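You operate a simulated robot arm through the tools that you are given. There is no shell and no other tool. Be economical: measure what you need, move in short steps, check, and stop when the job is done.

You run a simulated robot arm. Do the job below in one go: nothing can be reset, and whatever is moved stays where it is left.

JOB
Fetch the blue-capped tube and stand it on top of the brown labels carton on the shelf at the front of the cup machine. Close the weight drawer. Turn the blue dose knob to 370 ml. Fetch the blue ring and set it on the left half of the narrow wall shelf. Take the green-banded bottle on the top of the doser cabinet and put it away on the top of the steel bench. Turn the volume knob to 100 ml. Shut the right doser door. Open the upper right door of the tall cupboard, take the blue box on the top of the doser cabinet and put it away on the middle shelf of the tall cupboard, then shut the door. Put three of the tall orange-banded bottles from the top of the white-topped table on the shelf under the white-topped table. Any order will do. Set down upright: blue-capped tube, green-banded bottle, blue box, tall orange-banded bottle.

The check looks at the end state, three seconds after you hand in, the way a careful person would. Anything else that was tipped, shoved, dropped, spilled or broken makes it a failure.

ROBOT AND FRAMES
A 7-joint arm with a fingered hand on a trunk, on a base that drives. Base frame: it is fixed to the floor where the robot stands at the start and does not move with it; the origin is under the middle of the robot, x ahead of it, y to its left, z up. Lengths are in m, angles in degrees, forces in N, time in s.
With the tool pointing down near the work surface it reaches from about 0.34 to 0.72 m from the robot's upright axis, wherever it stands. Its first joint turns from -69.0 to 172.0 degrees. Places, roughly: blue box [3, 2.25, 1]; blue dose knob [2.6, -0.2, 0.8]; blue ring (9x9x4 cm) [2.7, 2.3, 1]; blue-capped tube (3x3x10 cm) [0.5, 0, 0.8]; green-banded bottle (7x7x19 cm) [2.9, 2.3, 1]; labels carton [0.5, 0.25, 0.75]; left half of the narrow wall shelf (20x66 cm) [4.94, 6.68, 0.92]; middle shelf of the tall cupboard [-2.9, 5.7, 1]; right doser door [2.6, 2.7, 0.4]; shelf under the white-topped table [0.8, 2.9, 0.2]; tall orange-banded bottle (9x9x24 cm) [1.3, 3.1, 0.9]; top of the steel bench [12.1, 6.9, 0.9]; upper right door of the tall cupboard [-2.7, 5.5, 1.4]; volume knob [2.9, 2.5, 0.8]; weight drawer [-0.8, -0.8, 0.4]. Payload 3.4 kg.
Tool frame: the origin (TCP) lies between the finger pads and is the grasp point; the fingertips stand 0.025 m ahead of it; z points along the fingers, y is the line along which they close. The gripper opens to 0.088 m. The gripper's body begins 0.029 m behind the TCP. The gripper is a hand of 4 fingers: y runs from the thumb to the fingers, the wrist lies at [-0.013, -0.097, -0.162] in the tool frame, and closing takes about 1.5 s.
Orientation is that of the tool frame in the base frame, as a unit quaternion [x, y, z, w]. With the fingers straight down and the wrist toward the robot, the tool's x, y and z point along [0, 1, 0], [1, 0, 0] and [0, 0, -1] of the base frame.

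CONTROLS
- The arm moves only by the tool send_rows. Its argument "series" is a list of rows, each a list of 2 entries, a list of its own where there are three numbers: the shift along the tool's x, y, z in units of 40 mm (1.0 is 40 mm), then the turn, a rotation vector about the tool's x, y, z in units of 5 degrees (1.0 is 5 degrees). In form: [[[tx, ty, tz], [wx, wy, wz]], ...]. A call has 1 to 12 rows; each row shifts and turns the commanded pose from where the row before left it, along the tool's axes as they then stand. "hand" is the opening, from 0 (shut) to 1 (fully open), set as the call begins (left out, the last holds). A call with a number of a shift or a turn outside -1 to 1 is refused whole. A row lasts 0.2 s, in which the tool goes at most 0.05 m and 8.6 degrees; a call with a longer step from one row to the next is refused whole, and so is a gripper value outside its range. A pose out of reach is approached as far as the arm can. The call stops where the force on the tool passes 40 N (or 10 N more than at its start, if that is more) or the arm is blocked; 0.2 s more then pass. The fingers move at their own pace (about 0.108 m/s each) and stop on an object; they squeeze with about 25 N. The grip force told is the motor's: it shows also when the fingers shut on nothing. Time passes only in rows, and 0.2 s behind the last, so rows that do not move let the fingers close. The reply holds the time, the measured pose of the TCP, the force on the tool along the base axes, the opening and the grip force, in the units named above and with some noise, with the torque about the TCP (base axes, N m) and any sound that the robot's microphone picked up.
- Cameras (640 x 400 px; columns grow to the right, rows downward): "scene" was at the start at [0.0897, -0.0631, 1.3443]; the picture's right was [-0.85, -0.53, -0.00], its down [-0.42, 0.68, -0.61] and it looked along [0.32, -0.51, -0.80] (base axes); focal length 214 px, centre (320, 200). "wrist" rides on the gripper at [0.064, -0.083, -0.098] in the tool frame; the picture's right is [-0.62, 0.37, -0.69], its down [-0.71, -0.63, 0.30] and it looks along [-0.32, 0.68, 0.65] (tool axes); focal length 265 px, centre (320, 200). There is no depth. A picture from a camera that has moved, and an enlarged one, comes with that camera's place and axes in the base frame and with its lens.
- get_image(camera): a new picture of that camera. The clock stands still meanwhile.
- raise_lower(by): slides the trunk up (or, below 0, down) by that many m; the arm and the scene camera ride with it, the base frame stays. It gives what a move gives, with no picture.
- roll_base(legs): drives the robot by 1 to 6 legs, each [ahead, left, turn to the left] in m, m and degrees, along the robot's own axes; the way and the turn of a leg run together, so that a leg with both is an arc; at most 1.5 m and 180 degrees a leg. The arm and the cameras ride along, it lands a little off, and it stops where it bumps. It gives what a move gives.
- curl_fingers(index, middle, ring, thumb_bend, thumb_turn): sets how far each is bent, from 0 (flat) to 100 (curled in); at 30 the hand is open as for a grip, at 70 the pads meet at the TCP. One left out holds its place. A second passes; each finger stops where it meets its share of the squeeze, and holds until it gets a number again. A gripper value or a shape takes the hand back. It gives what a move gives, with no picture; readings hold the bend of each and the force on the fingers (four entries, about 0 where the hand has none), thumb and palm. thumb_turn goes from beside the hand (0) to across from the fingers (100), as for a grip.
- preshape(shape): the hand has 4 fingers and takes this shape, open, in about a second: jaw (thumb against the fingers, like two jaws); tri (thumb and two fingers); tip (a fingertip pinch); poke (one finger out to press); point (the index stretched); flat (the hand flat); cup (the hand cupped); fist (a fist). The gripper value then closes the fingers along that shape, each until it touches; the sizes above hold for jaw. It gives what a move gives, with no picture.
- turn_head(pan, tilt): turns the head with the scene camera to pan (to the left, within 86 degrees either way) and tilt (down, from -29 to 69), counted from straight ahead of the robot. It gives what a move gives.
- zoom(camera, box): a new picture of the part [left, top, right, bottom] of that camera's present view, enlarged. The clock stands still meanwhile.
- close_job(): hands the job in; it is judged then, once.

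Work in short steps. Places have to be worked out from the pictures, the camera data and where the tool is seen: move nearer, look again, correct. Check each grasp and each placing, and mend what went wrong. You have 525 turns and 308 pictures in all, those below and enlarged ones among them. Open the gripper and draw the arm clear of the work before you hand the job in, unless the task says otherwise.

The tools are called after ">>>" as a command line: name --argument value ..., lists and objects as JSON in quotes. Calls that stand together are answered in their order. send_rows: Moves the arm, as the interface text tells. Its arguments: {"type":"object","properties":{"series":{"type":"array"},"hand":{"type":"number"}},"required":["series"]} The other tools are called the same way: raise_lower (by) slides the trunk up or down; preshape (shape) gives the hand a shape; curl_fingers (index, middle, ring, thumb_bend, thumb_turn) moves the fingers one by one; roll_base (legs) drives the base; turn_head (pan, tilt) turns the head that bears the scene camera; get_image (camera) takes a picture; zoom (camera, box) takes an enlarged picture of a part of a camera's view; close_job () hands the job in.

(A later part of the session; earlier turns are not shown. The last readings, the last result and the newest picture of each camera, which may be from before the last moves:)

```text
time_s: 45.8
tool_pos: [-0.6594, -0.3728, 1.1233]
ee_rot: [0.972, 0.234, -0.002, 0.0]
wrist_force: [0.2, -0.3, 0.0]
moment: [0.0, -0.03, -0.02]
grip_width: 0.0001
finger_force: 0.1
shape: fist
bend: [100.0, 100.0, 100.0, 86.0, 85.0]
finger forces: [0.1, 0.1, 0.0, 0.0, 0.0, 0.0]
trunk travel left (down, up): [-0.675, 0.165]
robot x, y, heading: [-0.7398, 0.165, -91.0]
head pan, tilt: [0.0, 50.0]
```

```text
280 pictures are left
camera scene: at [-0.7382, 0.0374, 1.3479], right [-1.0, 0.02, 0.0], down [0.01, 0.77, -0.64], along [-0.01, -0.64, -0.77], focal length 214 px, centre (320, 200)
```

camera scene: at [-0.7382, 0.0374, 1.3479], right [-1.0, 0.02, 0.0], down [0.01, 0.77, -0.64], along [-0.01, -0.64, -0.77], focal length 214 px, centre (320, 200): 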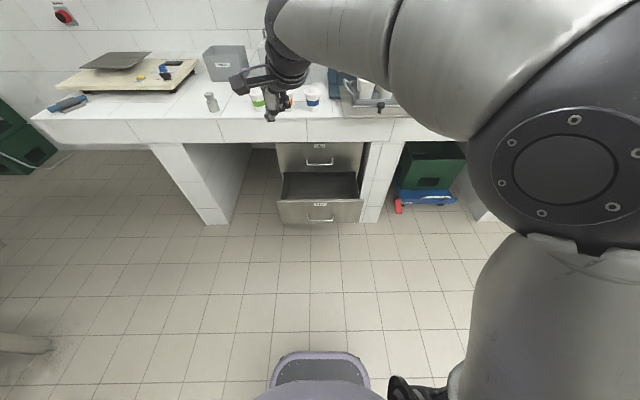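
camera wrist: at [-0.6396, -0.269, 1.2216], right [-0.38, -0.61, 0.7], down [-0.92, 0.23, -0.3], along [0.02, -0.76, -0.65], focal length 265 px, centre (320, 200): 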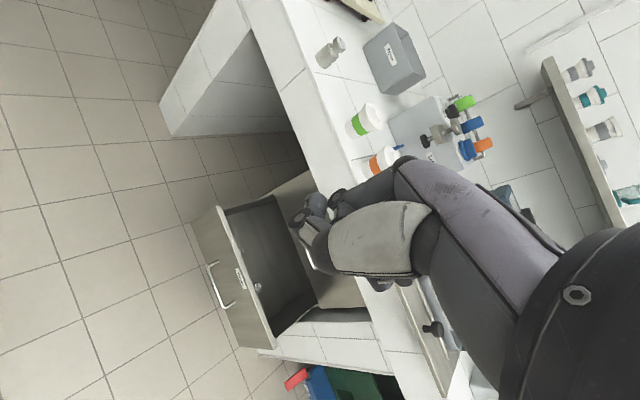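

The drawer front is triangulated at y ≈ −0.66 with its top at z ≈ 0.5. I lower the trunk in two steps.

>>> raise_lower --by -0.4

>>> raise_lower --by -0.25

>>> get_image --camera "scene"

```text
time_s: 49.6
tool_pos: [-0.6594, -0.3734, 0.7233]
ee_rot: [0.972, 0.234, -0.002, 0.0]
wrist_force: [0.0, -0.2, -1.0]
moment: [0.0, 0.0, 0.01]
grip_width: 0.0
finger_force: 0.0
shape: fist
bend: [100.0, 100.0, 100.0, 86.0, 85.0]
finger forces: [0.0, 0.1, 0.0, 0.1, 0.0, 0.0]
trunk travel left (down, up): [-0.275, 0.565]
robot x, y, heading: [-0.7361, 0.1625, -91.1]
head pan, tilt: [0.0, 50.0]
```

```text
time_s: 52.2
tool_pos: [-0.6586, -0.3716, 0.4729]
ee_rot: [0.972, 0.234, -0.002, 0.0]
wrist_force: [-0.5, -0.4, 0.0]
moment: [0.0, 0.0, -0.01]
grip_width: 0.0001
finger_force: 0.0
shape: fist
bend: [100.0, 100.0, 100.0, 86.0, 85.0]
finger forces: [0.0, 0.1, 0.0, 0.0, 0.0, 0.1]
trunk travel left (down, up): [-0.025, 0.815]
robot x, y, heading: [-0.735, 0.1678, -90.9]
head pan, tilt: [0.0, 50.0]
```

```text
279 pictures are left
camera scene: at [-0.7382, 0.0374, 0.6979], right [-1.0, 0.02, 0.0], down [0.01, 0.77, -0.64], along [-0.01, -0.64, -0.77], focal length 214 px, centre (320, 200)
```

scene: 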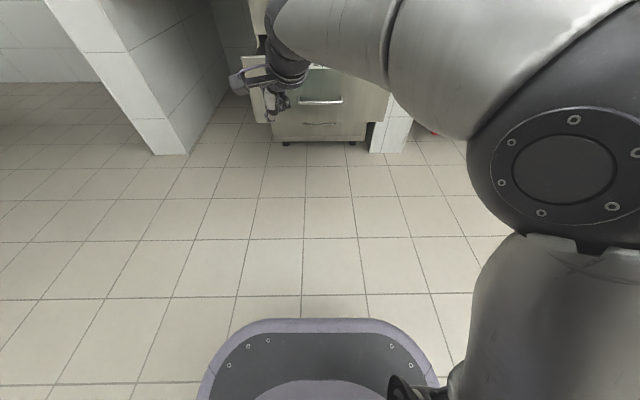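

I lower the fist to mid-panel height and center it on the drawer.

>>> send_rows --series '[[[-0.6, 0, 0.5], [0, 0, 0]], [[-0.6, 0, 0.5], [0, 0, 0]], [[-0.6, 0, 0.5], [0, 0, 0]], [[-0.6, 0.1, 0.5], [0, 0, 0]], [[0, 0, 0], [0, 0, 0]]]'

>>> get_image --camera "wrist"

>>> turn_head --pan 0 --tilt 35

>>> get_image --camera "scene"

```text
time_s: 53.4
tool_pos: [-0.7441, -0.4194, 0.3933]
ee_rot: [0.972, 0.234, -0.002, 0.001]
wrist_force: [0.2, 0.3, 0.0]
moment: [-0.01, 0.02, -0.03]
grip_width: 0.0
finger_force: 0.0
shape: fist
bend: [100.0, 100.0, 100.0, 86.0, 85.0]
finger forces: [0.0, 0.1, 0.0, 0.0, 0.1, 0.1]
trunk travel left (down, up): [-0.025, 0.815]
robot x, y, heading: [-0.7349, 0.1687, -91.0]
head pan, tilt: [0.0, 50.0]
```

```text
278 pictures are left
camera wrist: at [-0.7268, -0.3167, 0.4915], right [-0.38, -0.61, 0.7], down [-0.92, 0.23, -0.3], along [0.02, -0.76, -0.65], focal length 265 px, centre (320, 200)
```

wrist: 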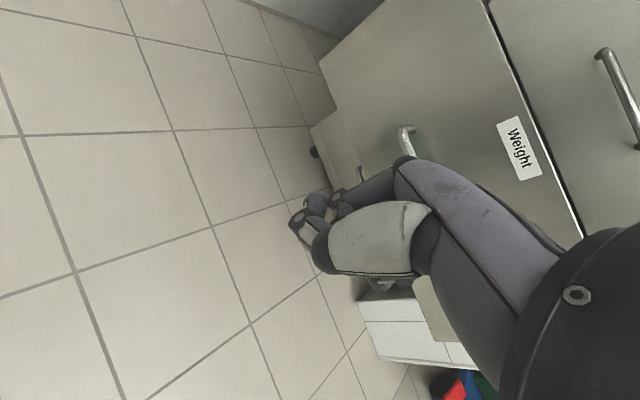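

```text
time_s: 54.2
tool_pos: [-0.7451, -0.4202, 0.3945]
ee_rot: [0.972, 0.234, -0.002, 0.0]
wrist_force: [0.8, 0.0, 0.5]
moment: [-0.01, -0.03, -0.03]
grip_width: 0.0
finger_force: 0.0
shape: fist
bend: [100.0, 100.0, 100.0, 86.0, 85.0]
finger forces: [0.0, 0.1, 0.1, 0.0, 0.0, 0.0]
trunk travel left (down, up): [-0.025, 0.815]
robot x, y, heading: [-0.7367, 0.1648, -91.0]
head pan, tilt: [0.0, 35.0]
```

```text
277 pictures are left
camera scene: at [-0.7384, 0.0264, 0.7195], right [-1.0, 0.02, 0.0], down [0.01, 0.57, -0.82], along [-0.01, -0.82, -0.57], focal length 214 px, centre (320, 200)
```

scene: 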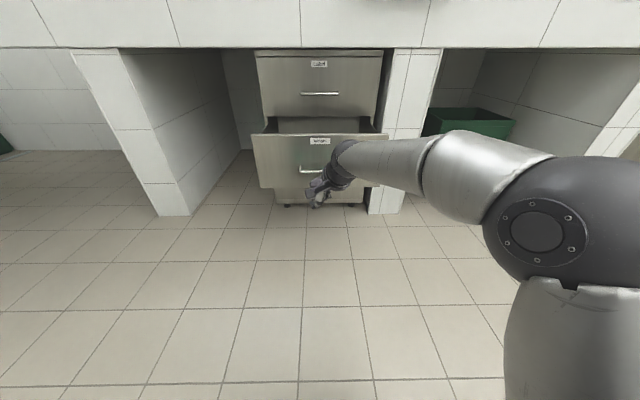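

The open drawer is labelled "Weight", so it is the right one. I push it with the fist by driving forward.

>>> roll_base --legs '[[0.22, 0, 0]]'

>>> get_image --camera "scene"

```text
time_s: 55.9
tool_pos: [-0.7476, -0.6464, 0.3931]
ee_rot: [0.972, 0.235, -0.003, 0.001]
wrist_force: [0.2, -0.4, -0.1]
moment: [0.03, 0.01, -0.01]
grip_width: 0.0
finger_force: 0.0
shape: fist
bend: [100.0, 100.0, 100.0, 86.0, 85.0]
finger forces: [0.0, 0.1, 0.0, 0.0, 0.0, 0.0]
trunk travel left (down, up): [-0.025, 0.815]
robot x, y, heading: [-0.7414, -0.0611, -90.6]
head pan, tilt: [0.0, 35.0]
```

```text
276 pictures are left
camera scene: at [-0.7413, -0.1993, 0.7196], right [-1.0, 0.01, 0.0], down [0.01, 0.57, -0.82], along [-0.01, -0.82, -0.57], focal length 214 px, centre (320, 200)
```

scene: 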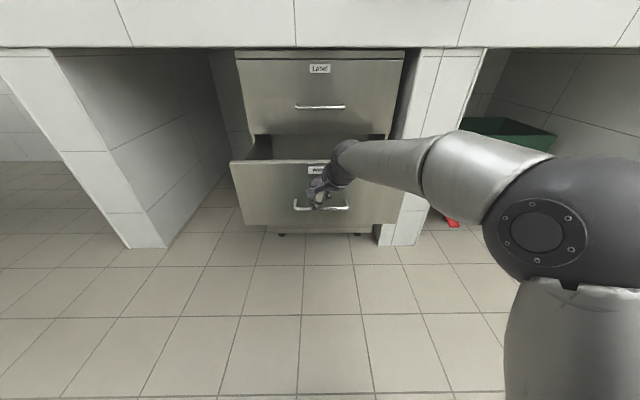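

No force yet; I continue.

>>> roll_base --legs '[[0.1, 0, 0]]'

>>> get_image --camera "scene"

```text
time_s: 57.0
tool_pos: [-0.7483, -0.7455, 0.394]
ee_rot: [0.972, 0.236, -0.003, 0.001]
wrist_force: [-0.7, 0.4, 0.6]
moment: [-0.01, 0.01, -0.02]
grip_width: 0.0
finger_force: 0.0
shape: fist
bend: [100.0, 100.0, 100.0, 86.0, 85.0]
finger forces: [0.1, 0.1, 0.1, 0.1, 0.0, 0.1]
trunk travel left (down, up): [-0.025, 0.815]
robot x, y, heading: [-0.7392, -0.1622, -90.6]
head pan, tilt: [0.0, 35.0]
```

```text
275 pictures are left
camera scene: at [-0.7424, -0.2986, 0.7196], right [-1.0, 0.01, 0.0], down [0.01, 0.57, -0.82], along [-0.01, -0.82, -0.57], focal length 214 px, centre (320, 200)
```

scene: 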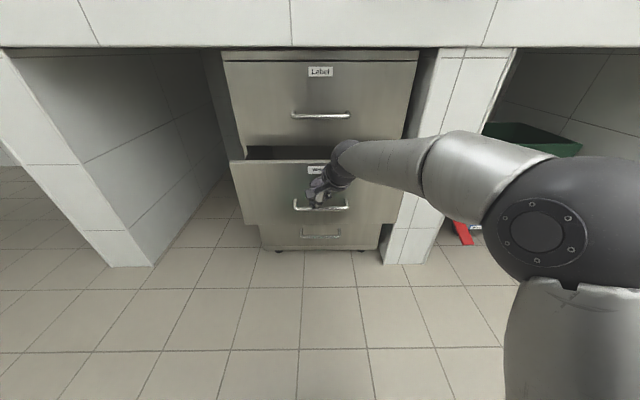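

The drawer is sliding shut. I keep pushing.

>>> roll_base --legs '[[0.08, 0, 0]]'

>>> get_image --camera "scene"

```text
time_s: 58.1
tool_pos: [-0.7502, -0.8266, 0.3935]
ee_rot: [0.972, 0.235, -0.003, 0.0]
wrist_force: [0.2, 0.0, -1.3]
moment: [0.0, 0.01, -0.01]
grip_width: 0.0001
finger_force: 0.0
shape: fist
bend: [100.0, 100.0, 100.0, 86.0, 85.0]
finger forces: [0.0, 0.0, 0.0, 0.0, 0.0, 0.0]
trunk travel left (down, up): [-0.025, 0.815]
robot x, y, heading: [-0.7433, -0.2424, -90.8]
head pan, tilt: [0.0, 35.0]
```

```text
274 pictures are left
camera scene: at [-0.7436, -0.3796, 0.7196], right [-1.0, 0.01, 0.0], down [0.01, 0.57, -0.82], along [-0.01, -0.82, -0.57], focal length 214 px, centre (320, 200)
```

scene: 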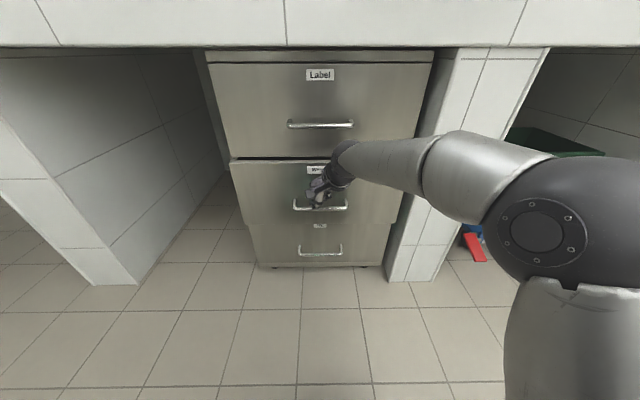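

Nearly closed; I push in small steps until it stops.

>>> roll_base --legs '[[0.03, 0, 0]]'

>>> get_image --camera "scene"

```text
time_s: 59.1
tool_pos: [-0.7504, -0.8533, 0.3927]
ee_rot: [0.972, 0.236, -0.002, -0.003]
wrist_force: [-0.8, 7.0, 2.4]
moment: [-0.46, -0.02, -0.11]
grip_width: 0.0003
finger_force: 0.1
shape: fist
bend: [100.0, 100.0, 100.0, 86.0, 85.0]
finger forces: [0.0, 0.0, 7.1, 0.0, 0.0, 0.0]
trunk travel left (down, up): [-0.025, 0.815]
robot x, y, heading: [-0.7412, -0.2716, -91.0]
head pan, tilt: [0.0, 35.0]
stopped in leg 1: the force on the tool passed its limit at 45 N (the readings are from after the stop); the commanded pose is now the measured one
```

```text
273 pictures are left
camera scene: at [-0.7443, -0.4089, 0.7197], right [-1.0, 0.01, 0.0], down [0.01, 0.57, -0.82], along [-0.01, -0.82, -0.57], focal length 214 px, centre (320, 200)
```

scene: 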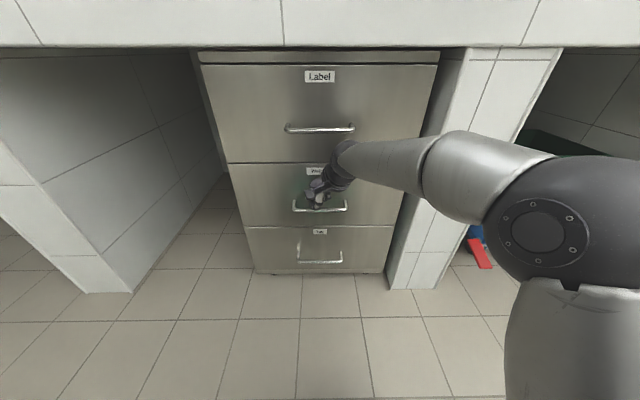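

The drawer is flush and shut. I back off carefully and verify.

>>> roll_base --legs '[[-0.1, 0, 0], [-0.3, 0, 0]]'

>>> get_image --camera "scene"

```text
time_s: 61.9
tool_pos: [-0.7441, -0.4576, 0.392]
ee_rot: [0.972, 0.237, -0.003, -0.005]
wrist_force: [0.3, 0.1, 0.1]
moment: [0.01, -0.01, 0.01]
grip_width: 0.0
finger_force: 0.1
shape: fist
bend: [100.0, 100.0, 100.0, 86.0, 85.0]
finger forces: [0.0, 0.0, 0.0, 0.1, 0.1, 0.1]
trunk travel left (down, up): [-0.025, 0.815]
robot x, y, heading: [-0.7359, 0.1246, -90.8]
head pan, tilt: [0.0, 35.0]
```

```text
272 pictures are left
camera scene: at [-0.7393, -0.0135, 0.7196], right [-1.0, 0.01, 0.0], down [0.01, 0.57, -0.82], along [-0.01, -0.82, -0.57], focal length 214 px, centre (320, 200)
```

scene: 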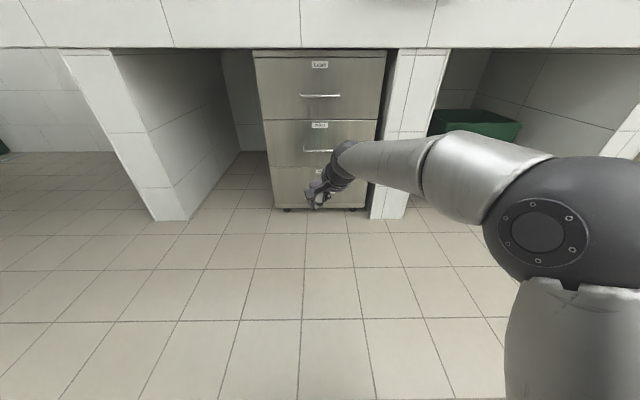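

The drawer is done. I raise the trunk, turn and drive around the cup machine toward the blue dose knob, looking first.

>>> raise_lower --by 0.4

>>> roll_base --legs '[[0, 0, 90], [0, 1.0, 0]]'

>>> raise_lower --by 0.25

>>> turn_head --pan 0 --tilt 20

>>> get_image --camera "scene"

```text
time_s: 65.7
tool_pos: [-0.745, -0.457, 0.7928]
ee_rot: [0.971, 0.237, -0.003, -0.004]
wrist_force: [-0.9, 0.3, 0.2]
moment: [0.02, 0.0, 0.02]
grip_width: 0.0002
finger_force: 0.0
shape: fist
bend: [100.0, 100.0, 100.0, 86.0, 85.0]
finger forces: [0.0, 0.0, 0.0, 0.1, 0.0, 0.0]
trunk travel left (down, up): [-0.425, 0.415]
robot x, y, heading: [-0.7445, 0.1262, -90.5]
head pan, tilt: [0.0, 35.0]
```

```text
time_s: 74.7
tool_pos: [-0.117, 1.1056, 0.7922]
ee_rot: [0.533, 0.846, -0.004, -0.001]
wrist_force: [0.6, -0.6, 0.1]
moment: [0.0, 0.0, -0.01]
grip_width: 0.0
finger_force: 0.0
shape: fist
bend: [100.0, 100.0, 100.0, 86.0, 85.0]
finger forces: [0.0, 0.0, 0.0, 0.0, 0.1, 0.1]
trunk travel left (down, up): [-0.425, 0.415]
robot x, y, heading: [-0.6973, 1.1284, -2.7]
head pan, tilt: [0.0, 35.0]
```

```text
time_s: 77.3
tool_pos: [-0.1168, 1.1051, 1.0426]
ee_rot: [0.534, 0.845, -0.005, 0.0]
wrist_force: [0.0, 0.2, 0.0]
moment: [-0.01, 0.0, 0.0]
grip_width: 0.0004
finger_force: 0.2
shape: fist
bend: [100.0, 100.0, 100.0, 86.0, 85.0]
finger forces: [0.0, 0.0, 0.0, 0.0, 0.1, 0.0]
trunk travel left (down, up): [-0.675, 0.165]
robot x, y, heading: [-0.6948, 1.1327, -2.9]
head pan, tilt: [0.0, 35.0]
```

```text
time_s: 78.0
tool_pos: [-0.117, 1.1055, 1.0423]
ee_rot: [0.533, 0.846, -0.004, -0.001]
wrist_force: [-0.5, -0.3, -0.6]
moment: [-0.01, -0.01, -0.01]
grip_width: 0.0001
finger_force: 0.0
shape: fist
bend: [100.0, 100.0, 100.0, 86.0, 85.0]
finger forces: [0.0, 0.1, 0.0, 0.0, 0.1, 0.0]
trunk travel left (down, up): [-0.675, 0.165]
robot x, y, heading: [-0.6964, 1.1321, -2.7]
head pan, tilt: [0.0, 20.0]
```

```text
271 pictures are left
camera scene: at [-0.5549, 1.1251, 1.3934], right [-0.05, -1.0, 0.0], down [-0.34, 0.02, -0.94], along [0.94, -0.04, -0.34], focal length 214 px, centre (320, 200)
```

scene: 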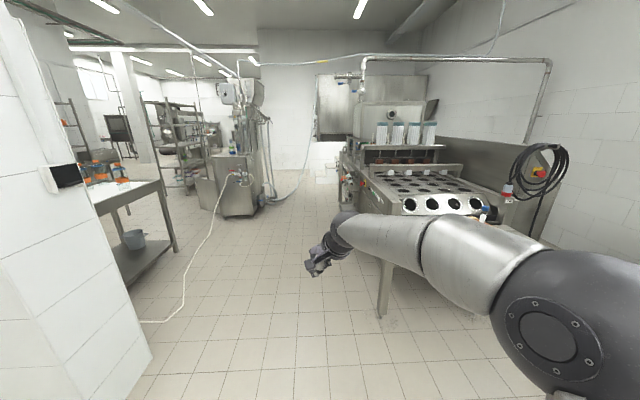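

I zoom in to find the dose knob and doser.

>>> zoom --camera "scene" --box '[290, 60, 482, 220]'

>>> zoom --camera "scene" --box '[50, 60, 290, 210]'

```text
2.50 times, centred on (386, 140) of scene
camera zoom: at [-0.5549, 1.1251, 1.3934], right [-0.05, -1.0, 0.0], down [-0.34, 0.02, -0.94], along [0.94, -0.04, -0.34], focal length 536 px, centre (155, 350)
```

zoom: 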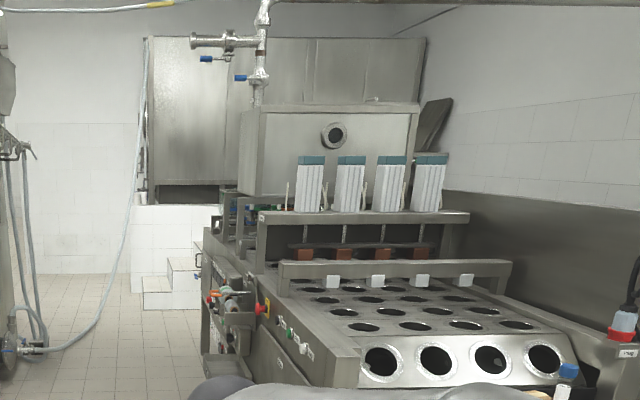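

```text
2.67 times, centred on (170, 135) of scene
camera zoom: at [-0.5549, 1.1251, 1.3934], right [-0.05, -1.0, 0.0], down [-0.34, 0.02, -0.94], along [0.94, -0.04, -0.34], focal length 572 px, centre (720, 373)
```

zoom: 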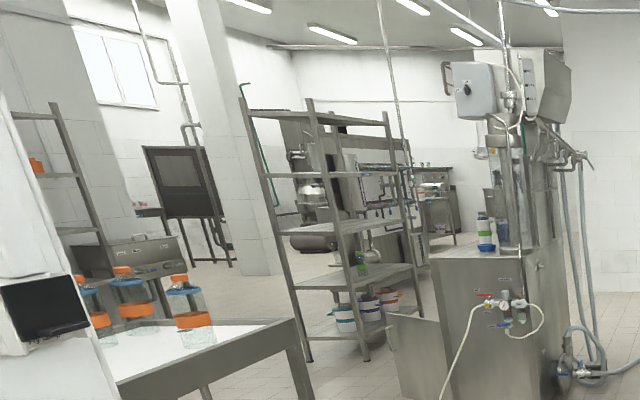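

I drive along the aisle at y ≈ 1.4 past the machine to look at its left side.

>>> roll_base --legs '[[0, 0.3, 2.7], [1.4, 0, 0], [0.6, 0, 0]]'

>>> turn_head --pan -60 --tilt 30

>>> get_image --camera "scene"

>>> turn_head --pan 30 --tilt 25

>>> get_image --camera "scene"

```text
time_s: 89.6
tool_pos: [1.8691, 1.4293, 1.042]
ee_rot: [0.517, 0.856, -0.005, -0.001]
wrist_force: [0.6, -0.2, -0.1]
moment: [0.0, 0.03, 0.01]
grip_width: 0.0
finger_force: 0.1
shape: fist
bend: [100.0, 100.0, 100.0, 86.0, 85.0]
finger forces: [0.0, 0.0, 0.0, 0.1, 0.1, 0.0]
trunk travel left (down, up): [-0.675, 0.165]
robot x, y, heading: [1.287, 1.4301, -0.1]
head pan, tilt: [0.0, 20.0]
```

```text
time_s: 90.9
tool_pos: [1.8684, 1.4288, 1.0425]
ee_rot: [0.516, 0.857, -0.005, -0.001]
wrist_force: [0.3, -0.2, -0.1]
moment: [0.02, 0.02, 0.02]
grip_width: 0.0
finger_force: 0.1
shape: fist
bend: [100.0, 100.0, 100.0, 86.0, 85.0]
finger forces: [0.1, 0.0, 0.0, 0.0, 0.0, 0.0]
trunk travel left (down, up): [-0.675, 0.165]
robot x, y, heading: [1.2883, 1.4277, -0.4]
head pan, tilt: [-60.0, 30.0]
```

```text
268 pictures are left
camera scene: at [1.3821, 1.3523, 1.3774], right [-0.87, -0.5, 0.0], down [-0.25, 0.43, -0.87], along [0.43, -0.75, -0.5], focal length 214 px, centre (320, 200)
```

scene: 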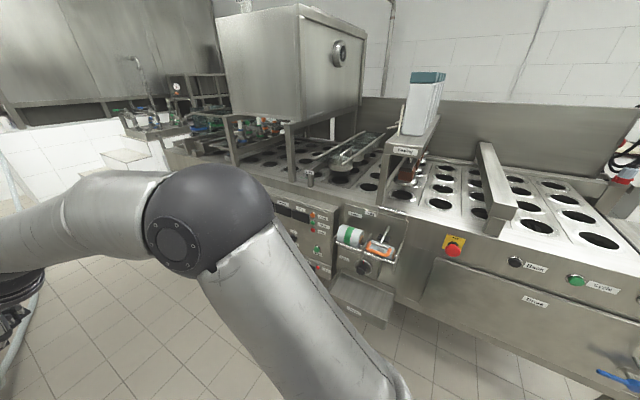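

```text
time_s: 92.6
tool_pos: [1.8683, 1.4291, 1.0423]
ee_rot: [0.516, 0.857, -0.005, -0.001]
wrist_force: [0.1, -0.1, 0.1]
moment: [-0.01, 0.02, 0.01]
grip_width: 0.0001
finger_force: 0.0
shape: fist
bend: [100.0, 100.0, 100.0, 86.0, 85.0]
finger forces: [0.1, 0.0, 0.0, 0.0, 0.0, 0.0]
trunk travel left (down, up): [-0.675, 0.165]
robot x, y, heading: [1.2848, 1.4284, -0.6]
head pan, tilt: [30.0, 25.0]
```

```text
267 pictures are left
camera scene: at [1.417, 1.4765, 1.3854], right [0.5, -0.87, 0.0], down [-0.37, -0.21, -0.91], along [0.79, 0.45, -0.42], focal length 214 px, centre (320, 200)
```

scene: 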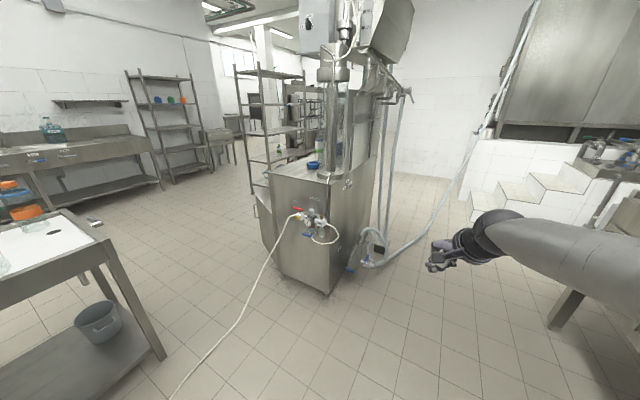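

I take an enlarged look at the machine around where the dose knob should be.

>>> turn_head --pan -55 --tilt 20

>>> zoom --camera "scene" --box '[140, 100, 460, 300]'

```text
time_s: 94.2
tool_pos: [1.8683, 1.43, 1.0422]
ee_rot: [0.515, 0.857, -0.005, 0.0]
wrist_force: [0.3, -0.5, 1.0]
moment: [0.0, -0.01, 0.0]
grip_width: 0.0002
finger_force: 0.1
shape: fist
bend: [100.0, 100.0, 100.0, 86.0, 85.0]
finger forces: [0.0, 0.0, 0.1, 0.0, 0.0, 0.0]
trunk travel left (down, up): [-0.675, 0.165]
robot x, y, heading: [1.2867, 1.4308, -0.5]
head pan, tilt: [-55.0, 20.0]
```

```text
2.00 times, centred on (300, 200) of scene
camera zoom: at [1.3903, 1.3543, 1.3935], right [-0.82, -0.57, 0.0], down [-0.2, 0.28, -0.94], along [0.54, -0.77, -0.34], focal length 429 px, centre (360, 200)
```

zoom: 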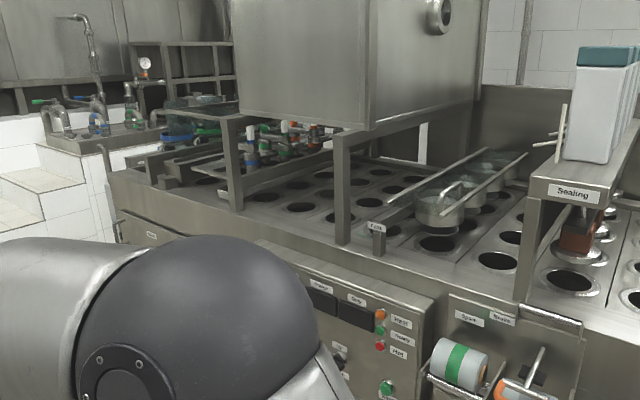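

Coloured knobs sit under the hopper. I drive on beside it for a closer view.

>>> roll_base --legs '[[1.0, -0.05, 0]]'

>>> turn_head --pan -80 --tilt 20

>>> get_image --camera "scene"

```text
time_s: 99.2
tool_pos: [2.8345, 1.4229, 1.0423]
ee_rot: [0.497, 0.867, -0.005, 0.0]
wrist_force: [-1.0, 0.0, 1.6]
moment: [0.0, 0.01, -0.01]
grip_width: 0.0001
finger_force: 0.1
shape: fist
bend: [100.0, 100.0, 100.0, 86.0, 85.0]
finger forces: [0.0, 0.0, 0.1, 0.0, 0.0, 0.1]
trunk travel left (down, up): [-0.675, 0.165]
robot x, y, heading: [2.2537, 1.4005, 2.2]
head pan, tilt: [-55.0, 20.0]
```

```text
time_s: 100.1
tool_pos: [2.8341, 1.4215, 1.0416]
ee_rot: [0.498, 0.867, -0.005, -0.001]
wrist_force: [-0.2, -0.1, 0.3]
moment: [0.0, -0.02, 0.0]
grip_width: 0.0
finger_force: 0.0
shape: fist
bend: [100.0, 100.0, 100.0, 86.0, 85.0]
finger forces: [0.0, 0.0, 0.0, 0.0, 0.0, 0.0]
trunk travel left (down, up): [-0.675, 0.165]
robot x, y, heading: [2.2526, 1.401, 2.4]
head pan, tilt: [-80.0, 20.0]
```

```text
265 pictures are left
camera scene: at [2.3236, 1.3095, 1.3935], right [-0.98, -0.21, 0.0], down [-0.07, 0.33, -0.94], along [0.2, -0.92, -0.34], focal length 214 px, centre (320, 200)
```

scene: 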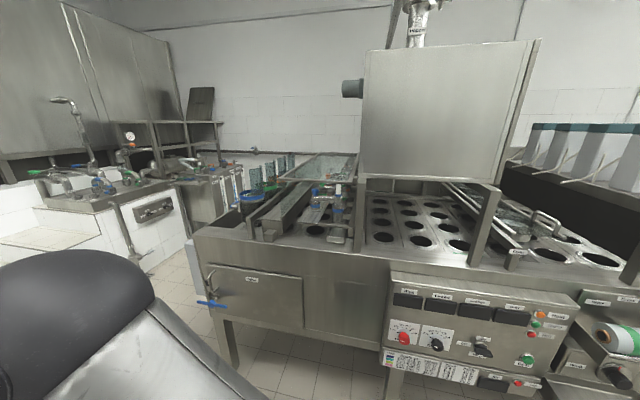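

>>> zoom --camera "scene" --box '[240, 140, 400, 260]'

```text
3.33 times, centred on (320, 200) of scene
camera zoom: at [2.3236, 1.3095, 1.3935], right [-0.98, -0.21, 0.0], down [-0.07, 0.33, -0.94], along [0.2, -0.92, -0.34], focal length 715 px, centre (320, 200)
```

zoom: 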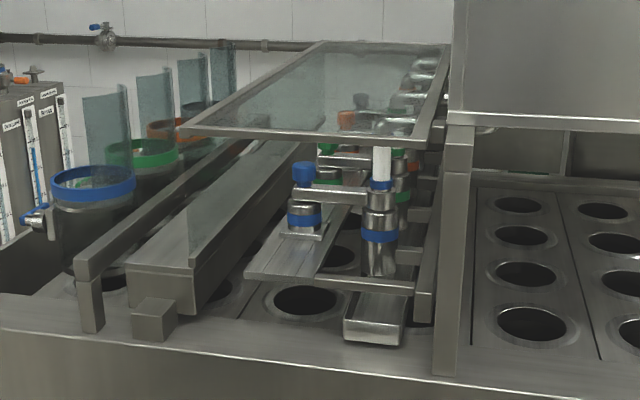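

>>> zoom --camera "scene" --box '[296, 165, 360, 205]'

>>> zoom --camera "scene" --box '[150, 130, 310, 230]'

>>> zoom --camera "scene" --box '[376, 270, 576, 395]'

```text
10.00 times, centred on (328, 185) of scene
camera zoom: at [2.3236, 1.3095, 1.3935], right [-0.98, -0.21, 0.0], down [-0.07, 0.33, -0.94], along [0.2, -0.92, -0.34], focal length 2145 px, centre (240, 350)
```

zoom: 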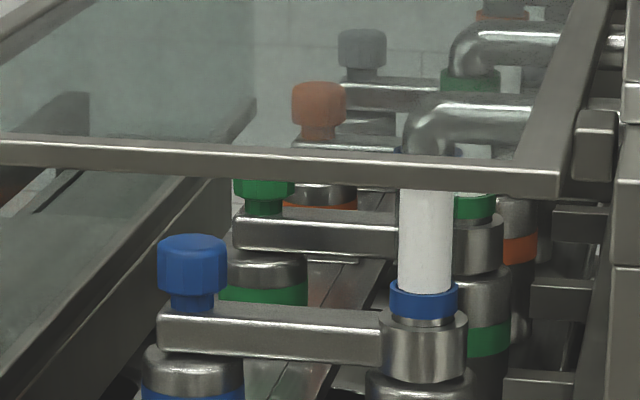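

```text
4.00 times, centred on (230, 180) of scene
camera zoom: at [2.3236, 1.3095, 1.3935], right [-0.98, -0.21, 0.0], down [-0.07, 0.33, -0.94], along [0.2, -0.92, -0.34], focal length 858 px, centre (680, 280)
```

zoom: 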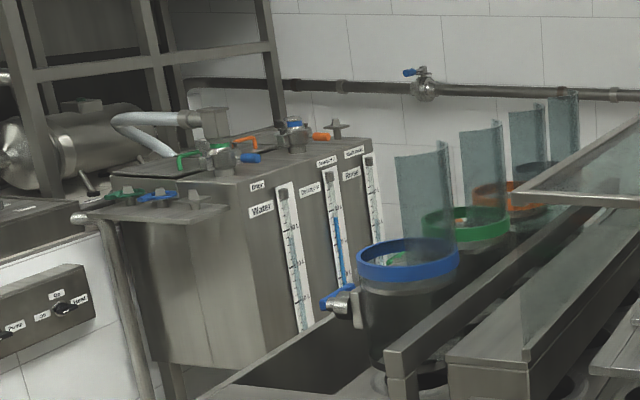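

```text
3.20 times, centred on (476, 332) of scene
camera zoom: at [2.3236, 1.3095, 1.3935], right [-0.98, -0.21, 0.0], down [-0.07, 0.33, -0.94], along [0.2, -0.92, -0.34], focal length 686 px, centre (-179, -224)
```

zoom: 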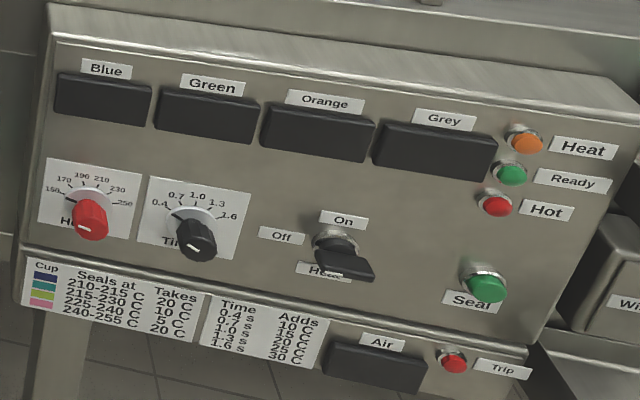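

The blue faceted knob on the first doser triangulates near (2.55, 0.36, 1.09), and the "Blue" display on the panel should show its value. I turn to face the machine for a close look.

>>> roll_base --legs '[[0, 0, -92.3], [0, 0.3, 0]]'

>>> turn_head --pan 0 --tilt 25

>>> get_image --camera "scene"

>>> get_image --camera "wrist"

```text
time_s: 105.9
tool_pos: [2.5797, 0.8299, 1.0415]
ee_rot: [0.964, 0.264, -0.003, -0.004]
wrist_force: [-0.2, -0.4, -0.5]
moment: [-0.03, 0.0, 0.02]
grip_width: 0.0
finger_force: 0.1
shape: fist
bend: [100.0, 100.0, 100.0, 86.0, 85.0]
finger forces: [0.1, 0.0, 0.0, 0.0, 0.1, 0.1]
trunk travel left (down, up): [-0.675, 0.165]
robot x, y, heading: [2.5532, 1.4132, -87.4]
head pan, tilt: [-80.0, 20.0]
```

```text
time_s: 107.5
tool_pos: [2.5794, 0.829, 1.0415]
ee_rot: [0.964, 0.265, -0.003, -0.003]
wrist_force: [0.4, -0.4, -0.1]
moment: [-0.01, 0.01, -0.01]
grip_width: 0.0
finger_force: 0.0
shape: fist
bend: [100.0, 100.0, 100.0, 86.0, 85.0]
finger forces: [0.0, 0.1, 0.1, 0.1, 0.0, 0.0]
trunk travel left (down, up): [-0.675, 0.165]
robot x, y, heading: [2.5534, 1.4113, -87.4]
head pan, tilt: [0.0, 25.0]
```

```text
260 pictures are left
camera scene: at [2.5591, 1.2692, 1.3854], right [-1.0, -0.04, 0.0], down [-0.02, 0.42, -0.91], along [0.04, -0.91, -0.42], focal length 214 px, centre (320, 200)
```

scene: 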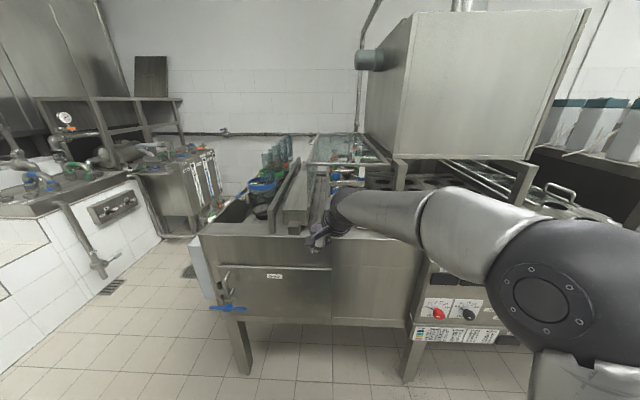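

```text
259 pictures are left
camera wrist: at [2.5916, 0.9333, 1.1415], right [-0.34, -0.64, 0.69], down [-0.94, 0.18, -0.3], along [0.06, -0.75, -0.66], focal length 265 px, centre (320, 200)
```

wrist: 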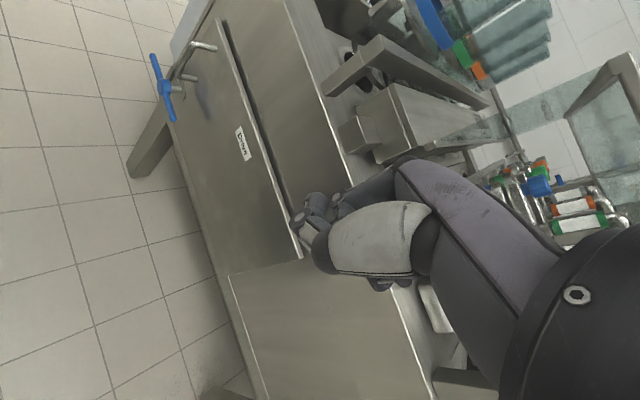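

>>> zoom --camera "scene" --box '[280, 130, 400, 220]'

>>> zoom --camera "wrist" --box '[440, 60, 640, 260]'

```text
4.44 times, centred on (340, 175) of scene
camera zoom: at [2.5591, 1.2692, 1.3854], right [-1.0, -0.04, 0.0], down [-0.02, 0.42, -0.91], along [0.04, -0.91, -0.42], focal length 953 px, centre (231, 311)
```

zoom: 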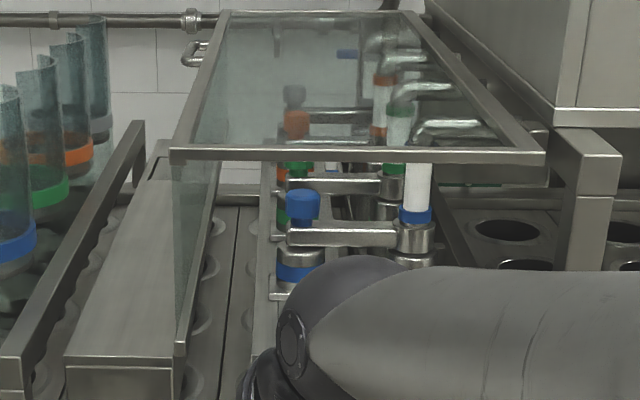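

```text
2.00 times, centred on (540, 160) of wrist
camera zoom: at [2.5916, 0.9333, 1.1415], right [-0.34, -0.64, 0.69], down [-0.94, 0.18, -0.3], along [0.06, -0.75, -0.66], focal length 531 px, centre (-120, 280)
```

zoom: 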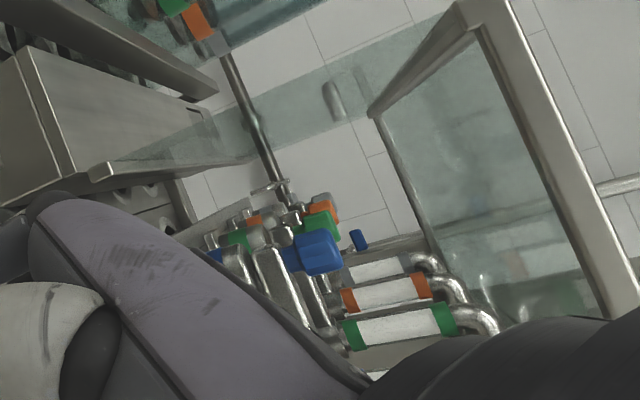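

The knob is at about (2.53, 0.42, 1.10) under a glass guard whose front bar is at y≈0.59, z≈1.20. I must reach in horizontally, so I back off a bit and turn the hand to point forward with jaws closing sideways.

>>> roll_base --legs '[[-0.15, 0, -2.6]]'

>>> send_rows --series '[[[0, 0, 0], [0, 0, -1]], [[0, 0, 0], [0, 0, -1]], [[0, 0, 0], [0, 0, -1]], [[0, 0, 0], [0, 0, -1]], [[0, 0, 0], [0, 0, -1]], [[0, 0, 0], [0, 0, -1]], [[0, 0, 0], [0, 0, -1]], [[0, 0, 0], [0, 0, -1]], [[0, 0, 0], [0, 0, -1]], [[0, 0, 0], [0, 0, -1]], [[0, 0, 0], [0, 0, -1]], [[0, 0, 0], [0, 0, -0.5]]]'

>>> send_rows --series '[[[0, 0, 0], [0, -1, 0]], [[0, 0, 0], [0, -1, 0]], [[0, 0, 0], [0, -1, 0]], [[0, 0, 0], [0, -1, 0]], [[0, 0, 0], [0, -1, 0]], [[0, 0, 0], [0, -1, 0]], [[0, 0, 0], [0, -1, 0]], [[0, 0, 0], [0, -1, 0]], [[0, 0, 0], [0, -1, 0]], [[0, 0, 0], [0, 0, 0]]]'

```text
time_s: 108.8
tool_pos: [2.5506, 0.98, 1.0433]
ee_rot: [0.97, 0.242, -0.003, -0.004]
wrist_force: [0.1, -0.5, -0.3]
moment: [-0.01, -0.01, -0.01]
grip_width: 0.0
finger_force: 0.0
shape: fist
bend: [100.0, 100.0, 100.0, 86.0, 85.0]
finger forces: [0.1, 0.1, 0.1, 0.0, 0.0, 0.1]
trunk travel left (down, up): [-0.675, 0.165]
robot x, y, heading: [2.5479, 1.5599, -90.1]
head pan, tilt: [0.0, 25.0]
```

```text
time_s: 111.4
tool_pos: [2.5495, 0.9781, 1.0405]
ee_rot: [0.734, 0.679, -0.001, -0.005]
wrist_force: [-0.3, -0.1, 0.2]
moment: [-0.04, 0.02, -0.03]
grip_width: 0.0
finger_force: 0.0
shape: fist
bend: [100.0, 100.0, 100.0, 86.0, 85.0]
finger forces: [0.0, 0.1, 0.0, 0.0, 0.1, 0.1]
trunk travel left (down, up): [-0.675, 0.165]
robot x, y, heading: [2.5505, 1.5627, -90.0]
head pan, tilt: [0.0, 25.0]
```

```text
time_s: 113.6
tool_pos: [2.5475, 0.9787, 1.0424]
ee_rot: [0.677, 0.63, -0.281, 0.256]
wrist_force: [0.4, -0.4, 0.3]
moment: [0.02, -0.01, 0.0]
grip_width: 0.0
finger_force: 0.0
shape: fist
bend: [100.0, 100.0, 100.0, 86.0, 85.0]
finger forces: [0.0, 0.0, 0.1, 0.1, 0.0, 0.1]
trunk travel left (down, up): [-0.675, 0.165]
robot x, y, heading: [2.5481, 1.5586, -90.1]
head pan, tilt: [0.0, 25.0]
```

It's working well. I continue the pitch to horizontal.

>>> send_rows --series '[[[0, 0, 0], [0, -1, 0]], [[0, 0, 0], [0, -1, 0]], [[0, 0, 0], [0, -1, 0]], [[0, 0, 0], [0, -1, 0]], [[0, 0, 0], [0, -1, 0]], [[0, 0, 0], [0, -1, 0]], [[0, 0, 0], [0, -1, 0]], [[0, 0, 0], [0, -1, 0]], [[0, 0, 0], [0, -1, 0]], [[0, 0, 0], [0, 0, 0]]]'

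>>> preshape --shape "jaw"

>>> get_image --camera "wrist"

>>> get_image --camera "scene"

```text
time_s: 115.8
tool_pos: [2.5507, 0.9803, 1.0425]
ee_rot: [-0.519, -0.483, 0.519, -0.478]
wrist_force: [0.5, 0.2, -0.1]
moment: [0.01, -0.01, 0.02]
grip_width: 0.0
finger_force: 0.0
shape: fist
bend: [100.0, 100.0, 100.0, 86.0, 85.0]
finger forces: [0.1, 0.1, 0.1, 0.0, 0.1, 0.0]
trunk travel left (down, up): [-0.675, 0.165]
robot x, y, heading: [2.55, 1.5589, -90.2]
head pan, tilt: [0.0, 25.0]
```

```text
time_s: 116.7
tool_pos: [2.5497, 0.9806, 1.0434]
ee_rot: [-0.519, -0.484, 0.519, -0.477]
wrist_force: [0.1, 0.1, -0.2]
moment: [0.01, 0.02, -0.02]
grip_width: 0.0875
finger_force: 0.1
shape: jaw
bend: [30.0, 30.0, 30.0, 30.0, 97.0]
finger forces: [0.0, 0.1, 0.0, 0.1, 0.1, 0.1]
trunk travel left (down, up): [-0.675, 0.165]
robot x, y, heading: [2.5507, 1.5605, -90.0]
head pan, tilt: [0.0, 25.0]
```

```text
256 pictures are left
camera wrist: at [2.4733, 1.084, 0.9795], right [0.43, 0.66, 0.62], down [-0.65, -0.26, 0.72], along [0.63, -0.71, 0.32], focal length 265 px, centre (320, 200)
```

wrist: 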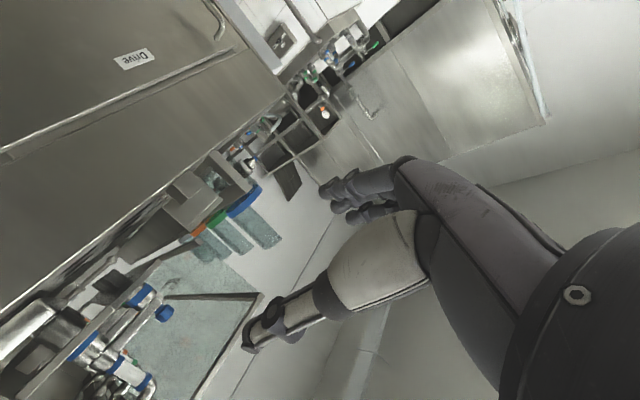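

```text
255 pictures are left
camera scene: at [2.5496, 1.4191, 1.3854], right [-1.0, 0.0, 0.0], down [0.0, 0.42, -0.91], along [0.0, -0.91, -0.42], focal length 214 px, centre (320, 200)
```

scene: 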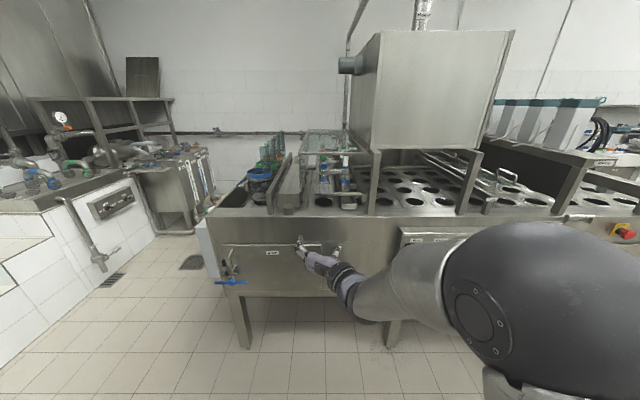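

>>> zoom --camera "scene" --box '[270, 120, 390, 210]'

>>> zoom --camera "wrist" --box '[80, 240, 280, 400]'

```text
4.44 times, centred on (330, 165) of scene
camera zoom: at [2.5496, 1.4191, 1.3854], right [-1.0, 0.0, 0.0], down [0.0, 0.42, -0.91], along [0.0, -0.91, -0.42], focal length 953 px, centre (276, 356)
```

zoom: 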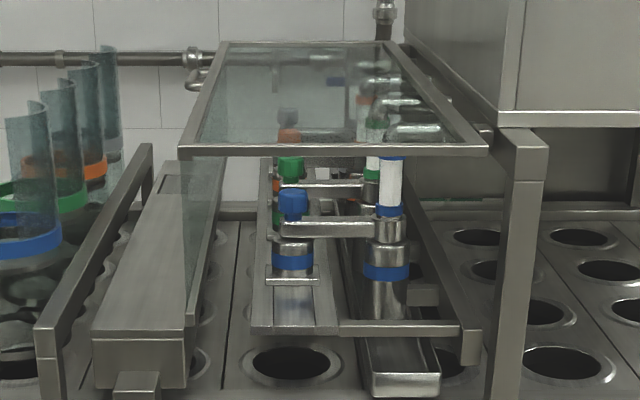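

```text
2.50 times, centred on (180, 320) of wrist
camera zoom: at [2.4733, 1.084, 0.9795], right [0.43, 0.66, 0.62], down [-0.65, -0.26, 0.72], along [0.63, -0.71, 0.32], focal length 664 px, centre (670, -100)
```

zoom: 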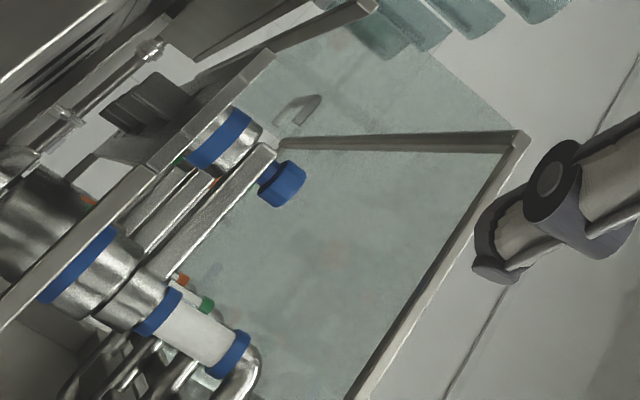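

>>> zoom --camera "scene" --box '[312, 150, 360, 180]'

>>> zoom --camera "scene" --box '[380, 215, 480, 275]'

>>> preshape --shape "tip"

>>> zoom --camera "scene" --box '[280, 220, 380, 320]'

>>> get_image --camera "wrist"

```text
13.33 times, centred on (336, 165) of scene
camera zoom: at [2.5496, 1.4191, 1.3854], right [-1.0, 0.0, 0.0], down [0.0, 0.42, -0.91], along [0.0, -0.91, -0.42], focal length 2860 px, centre (107, 667)
```

zoom: 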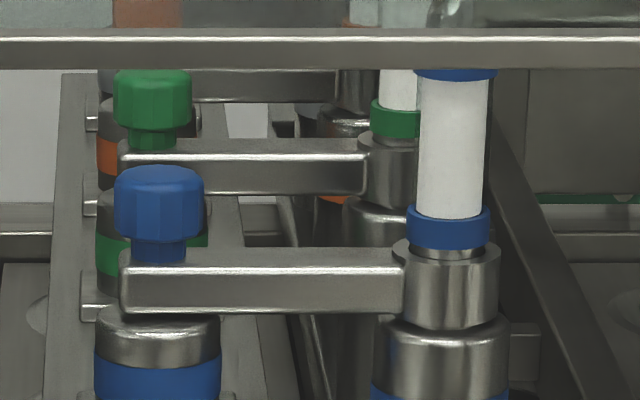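

```text
6.40 times, centred on (430, 245) of scene
camera zoom: at [2.5496, 1.4191, 1.3854], right [-1.0, 0.0, 0.0], down [0.0, 0.42, -0.91], along [0.0, -0.91, -0.42], focal length 1373 px, centre (-384, -88)
```

zoom: 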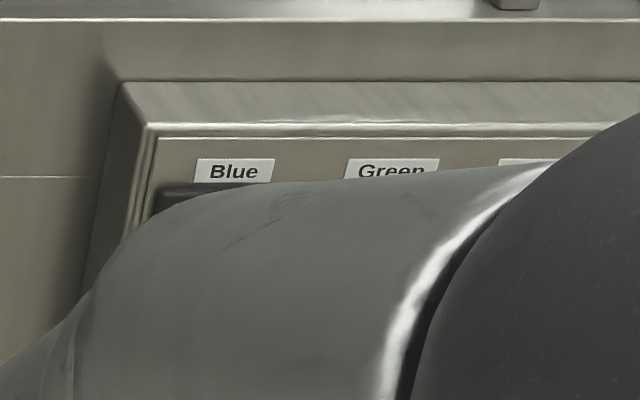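

```text
time_s: 117.6
tool_pos: [2.5501, 0.9796, 1.0426]
ee_rot: [-0.518, -0.483, 0.519, -0.478]
wrist_force: [-0.1, 0.8, 1.3]
moment: [0.01, 0.0, 0.01]
grip_width: 0.0875
finger_force: 0.0
shape: tip
bend: [30.0, 98.0, 99.0, 30.0, 97.0]
finger forces: [0.0, 0.0, 0.0, 0.0, 0.0, 0.0]
trunk travel left (down, up): [-0.675, 0.165]
robot x, y, heading: [2.5472, 1.5619, -90.0]
head pan, tilt: [0.0, 25.0]
```

```text
4.00 times, centred on (330, 270) of scene
camera zoom: at [2.5496, 1.4191, 1.3854], right [-1.0, 0.0, 0.0], down [0.0, 0.42, -0.91], along [0.0, -0.91, -0.42], focal length 858 px, centre (280, -80)
```

zoom: 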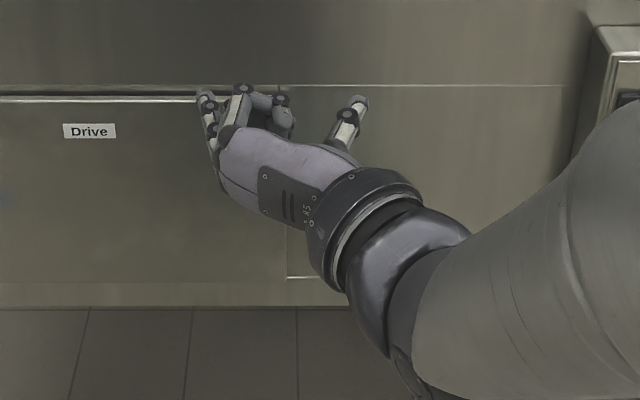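

```text
249 pictures are left
camera wrist: at [2.4733, 1.084, 0.9795], right [0.43, 0.66, 0.62], down [-0.65, -0.26, 0.72], along [0.63, -0.71, 0.32], focal length 265 px, centre (320, 200)
```

wrist: 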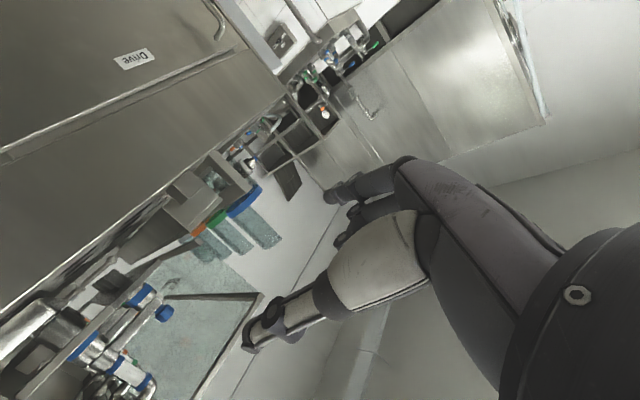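

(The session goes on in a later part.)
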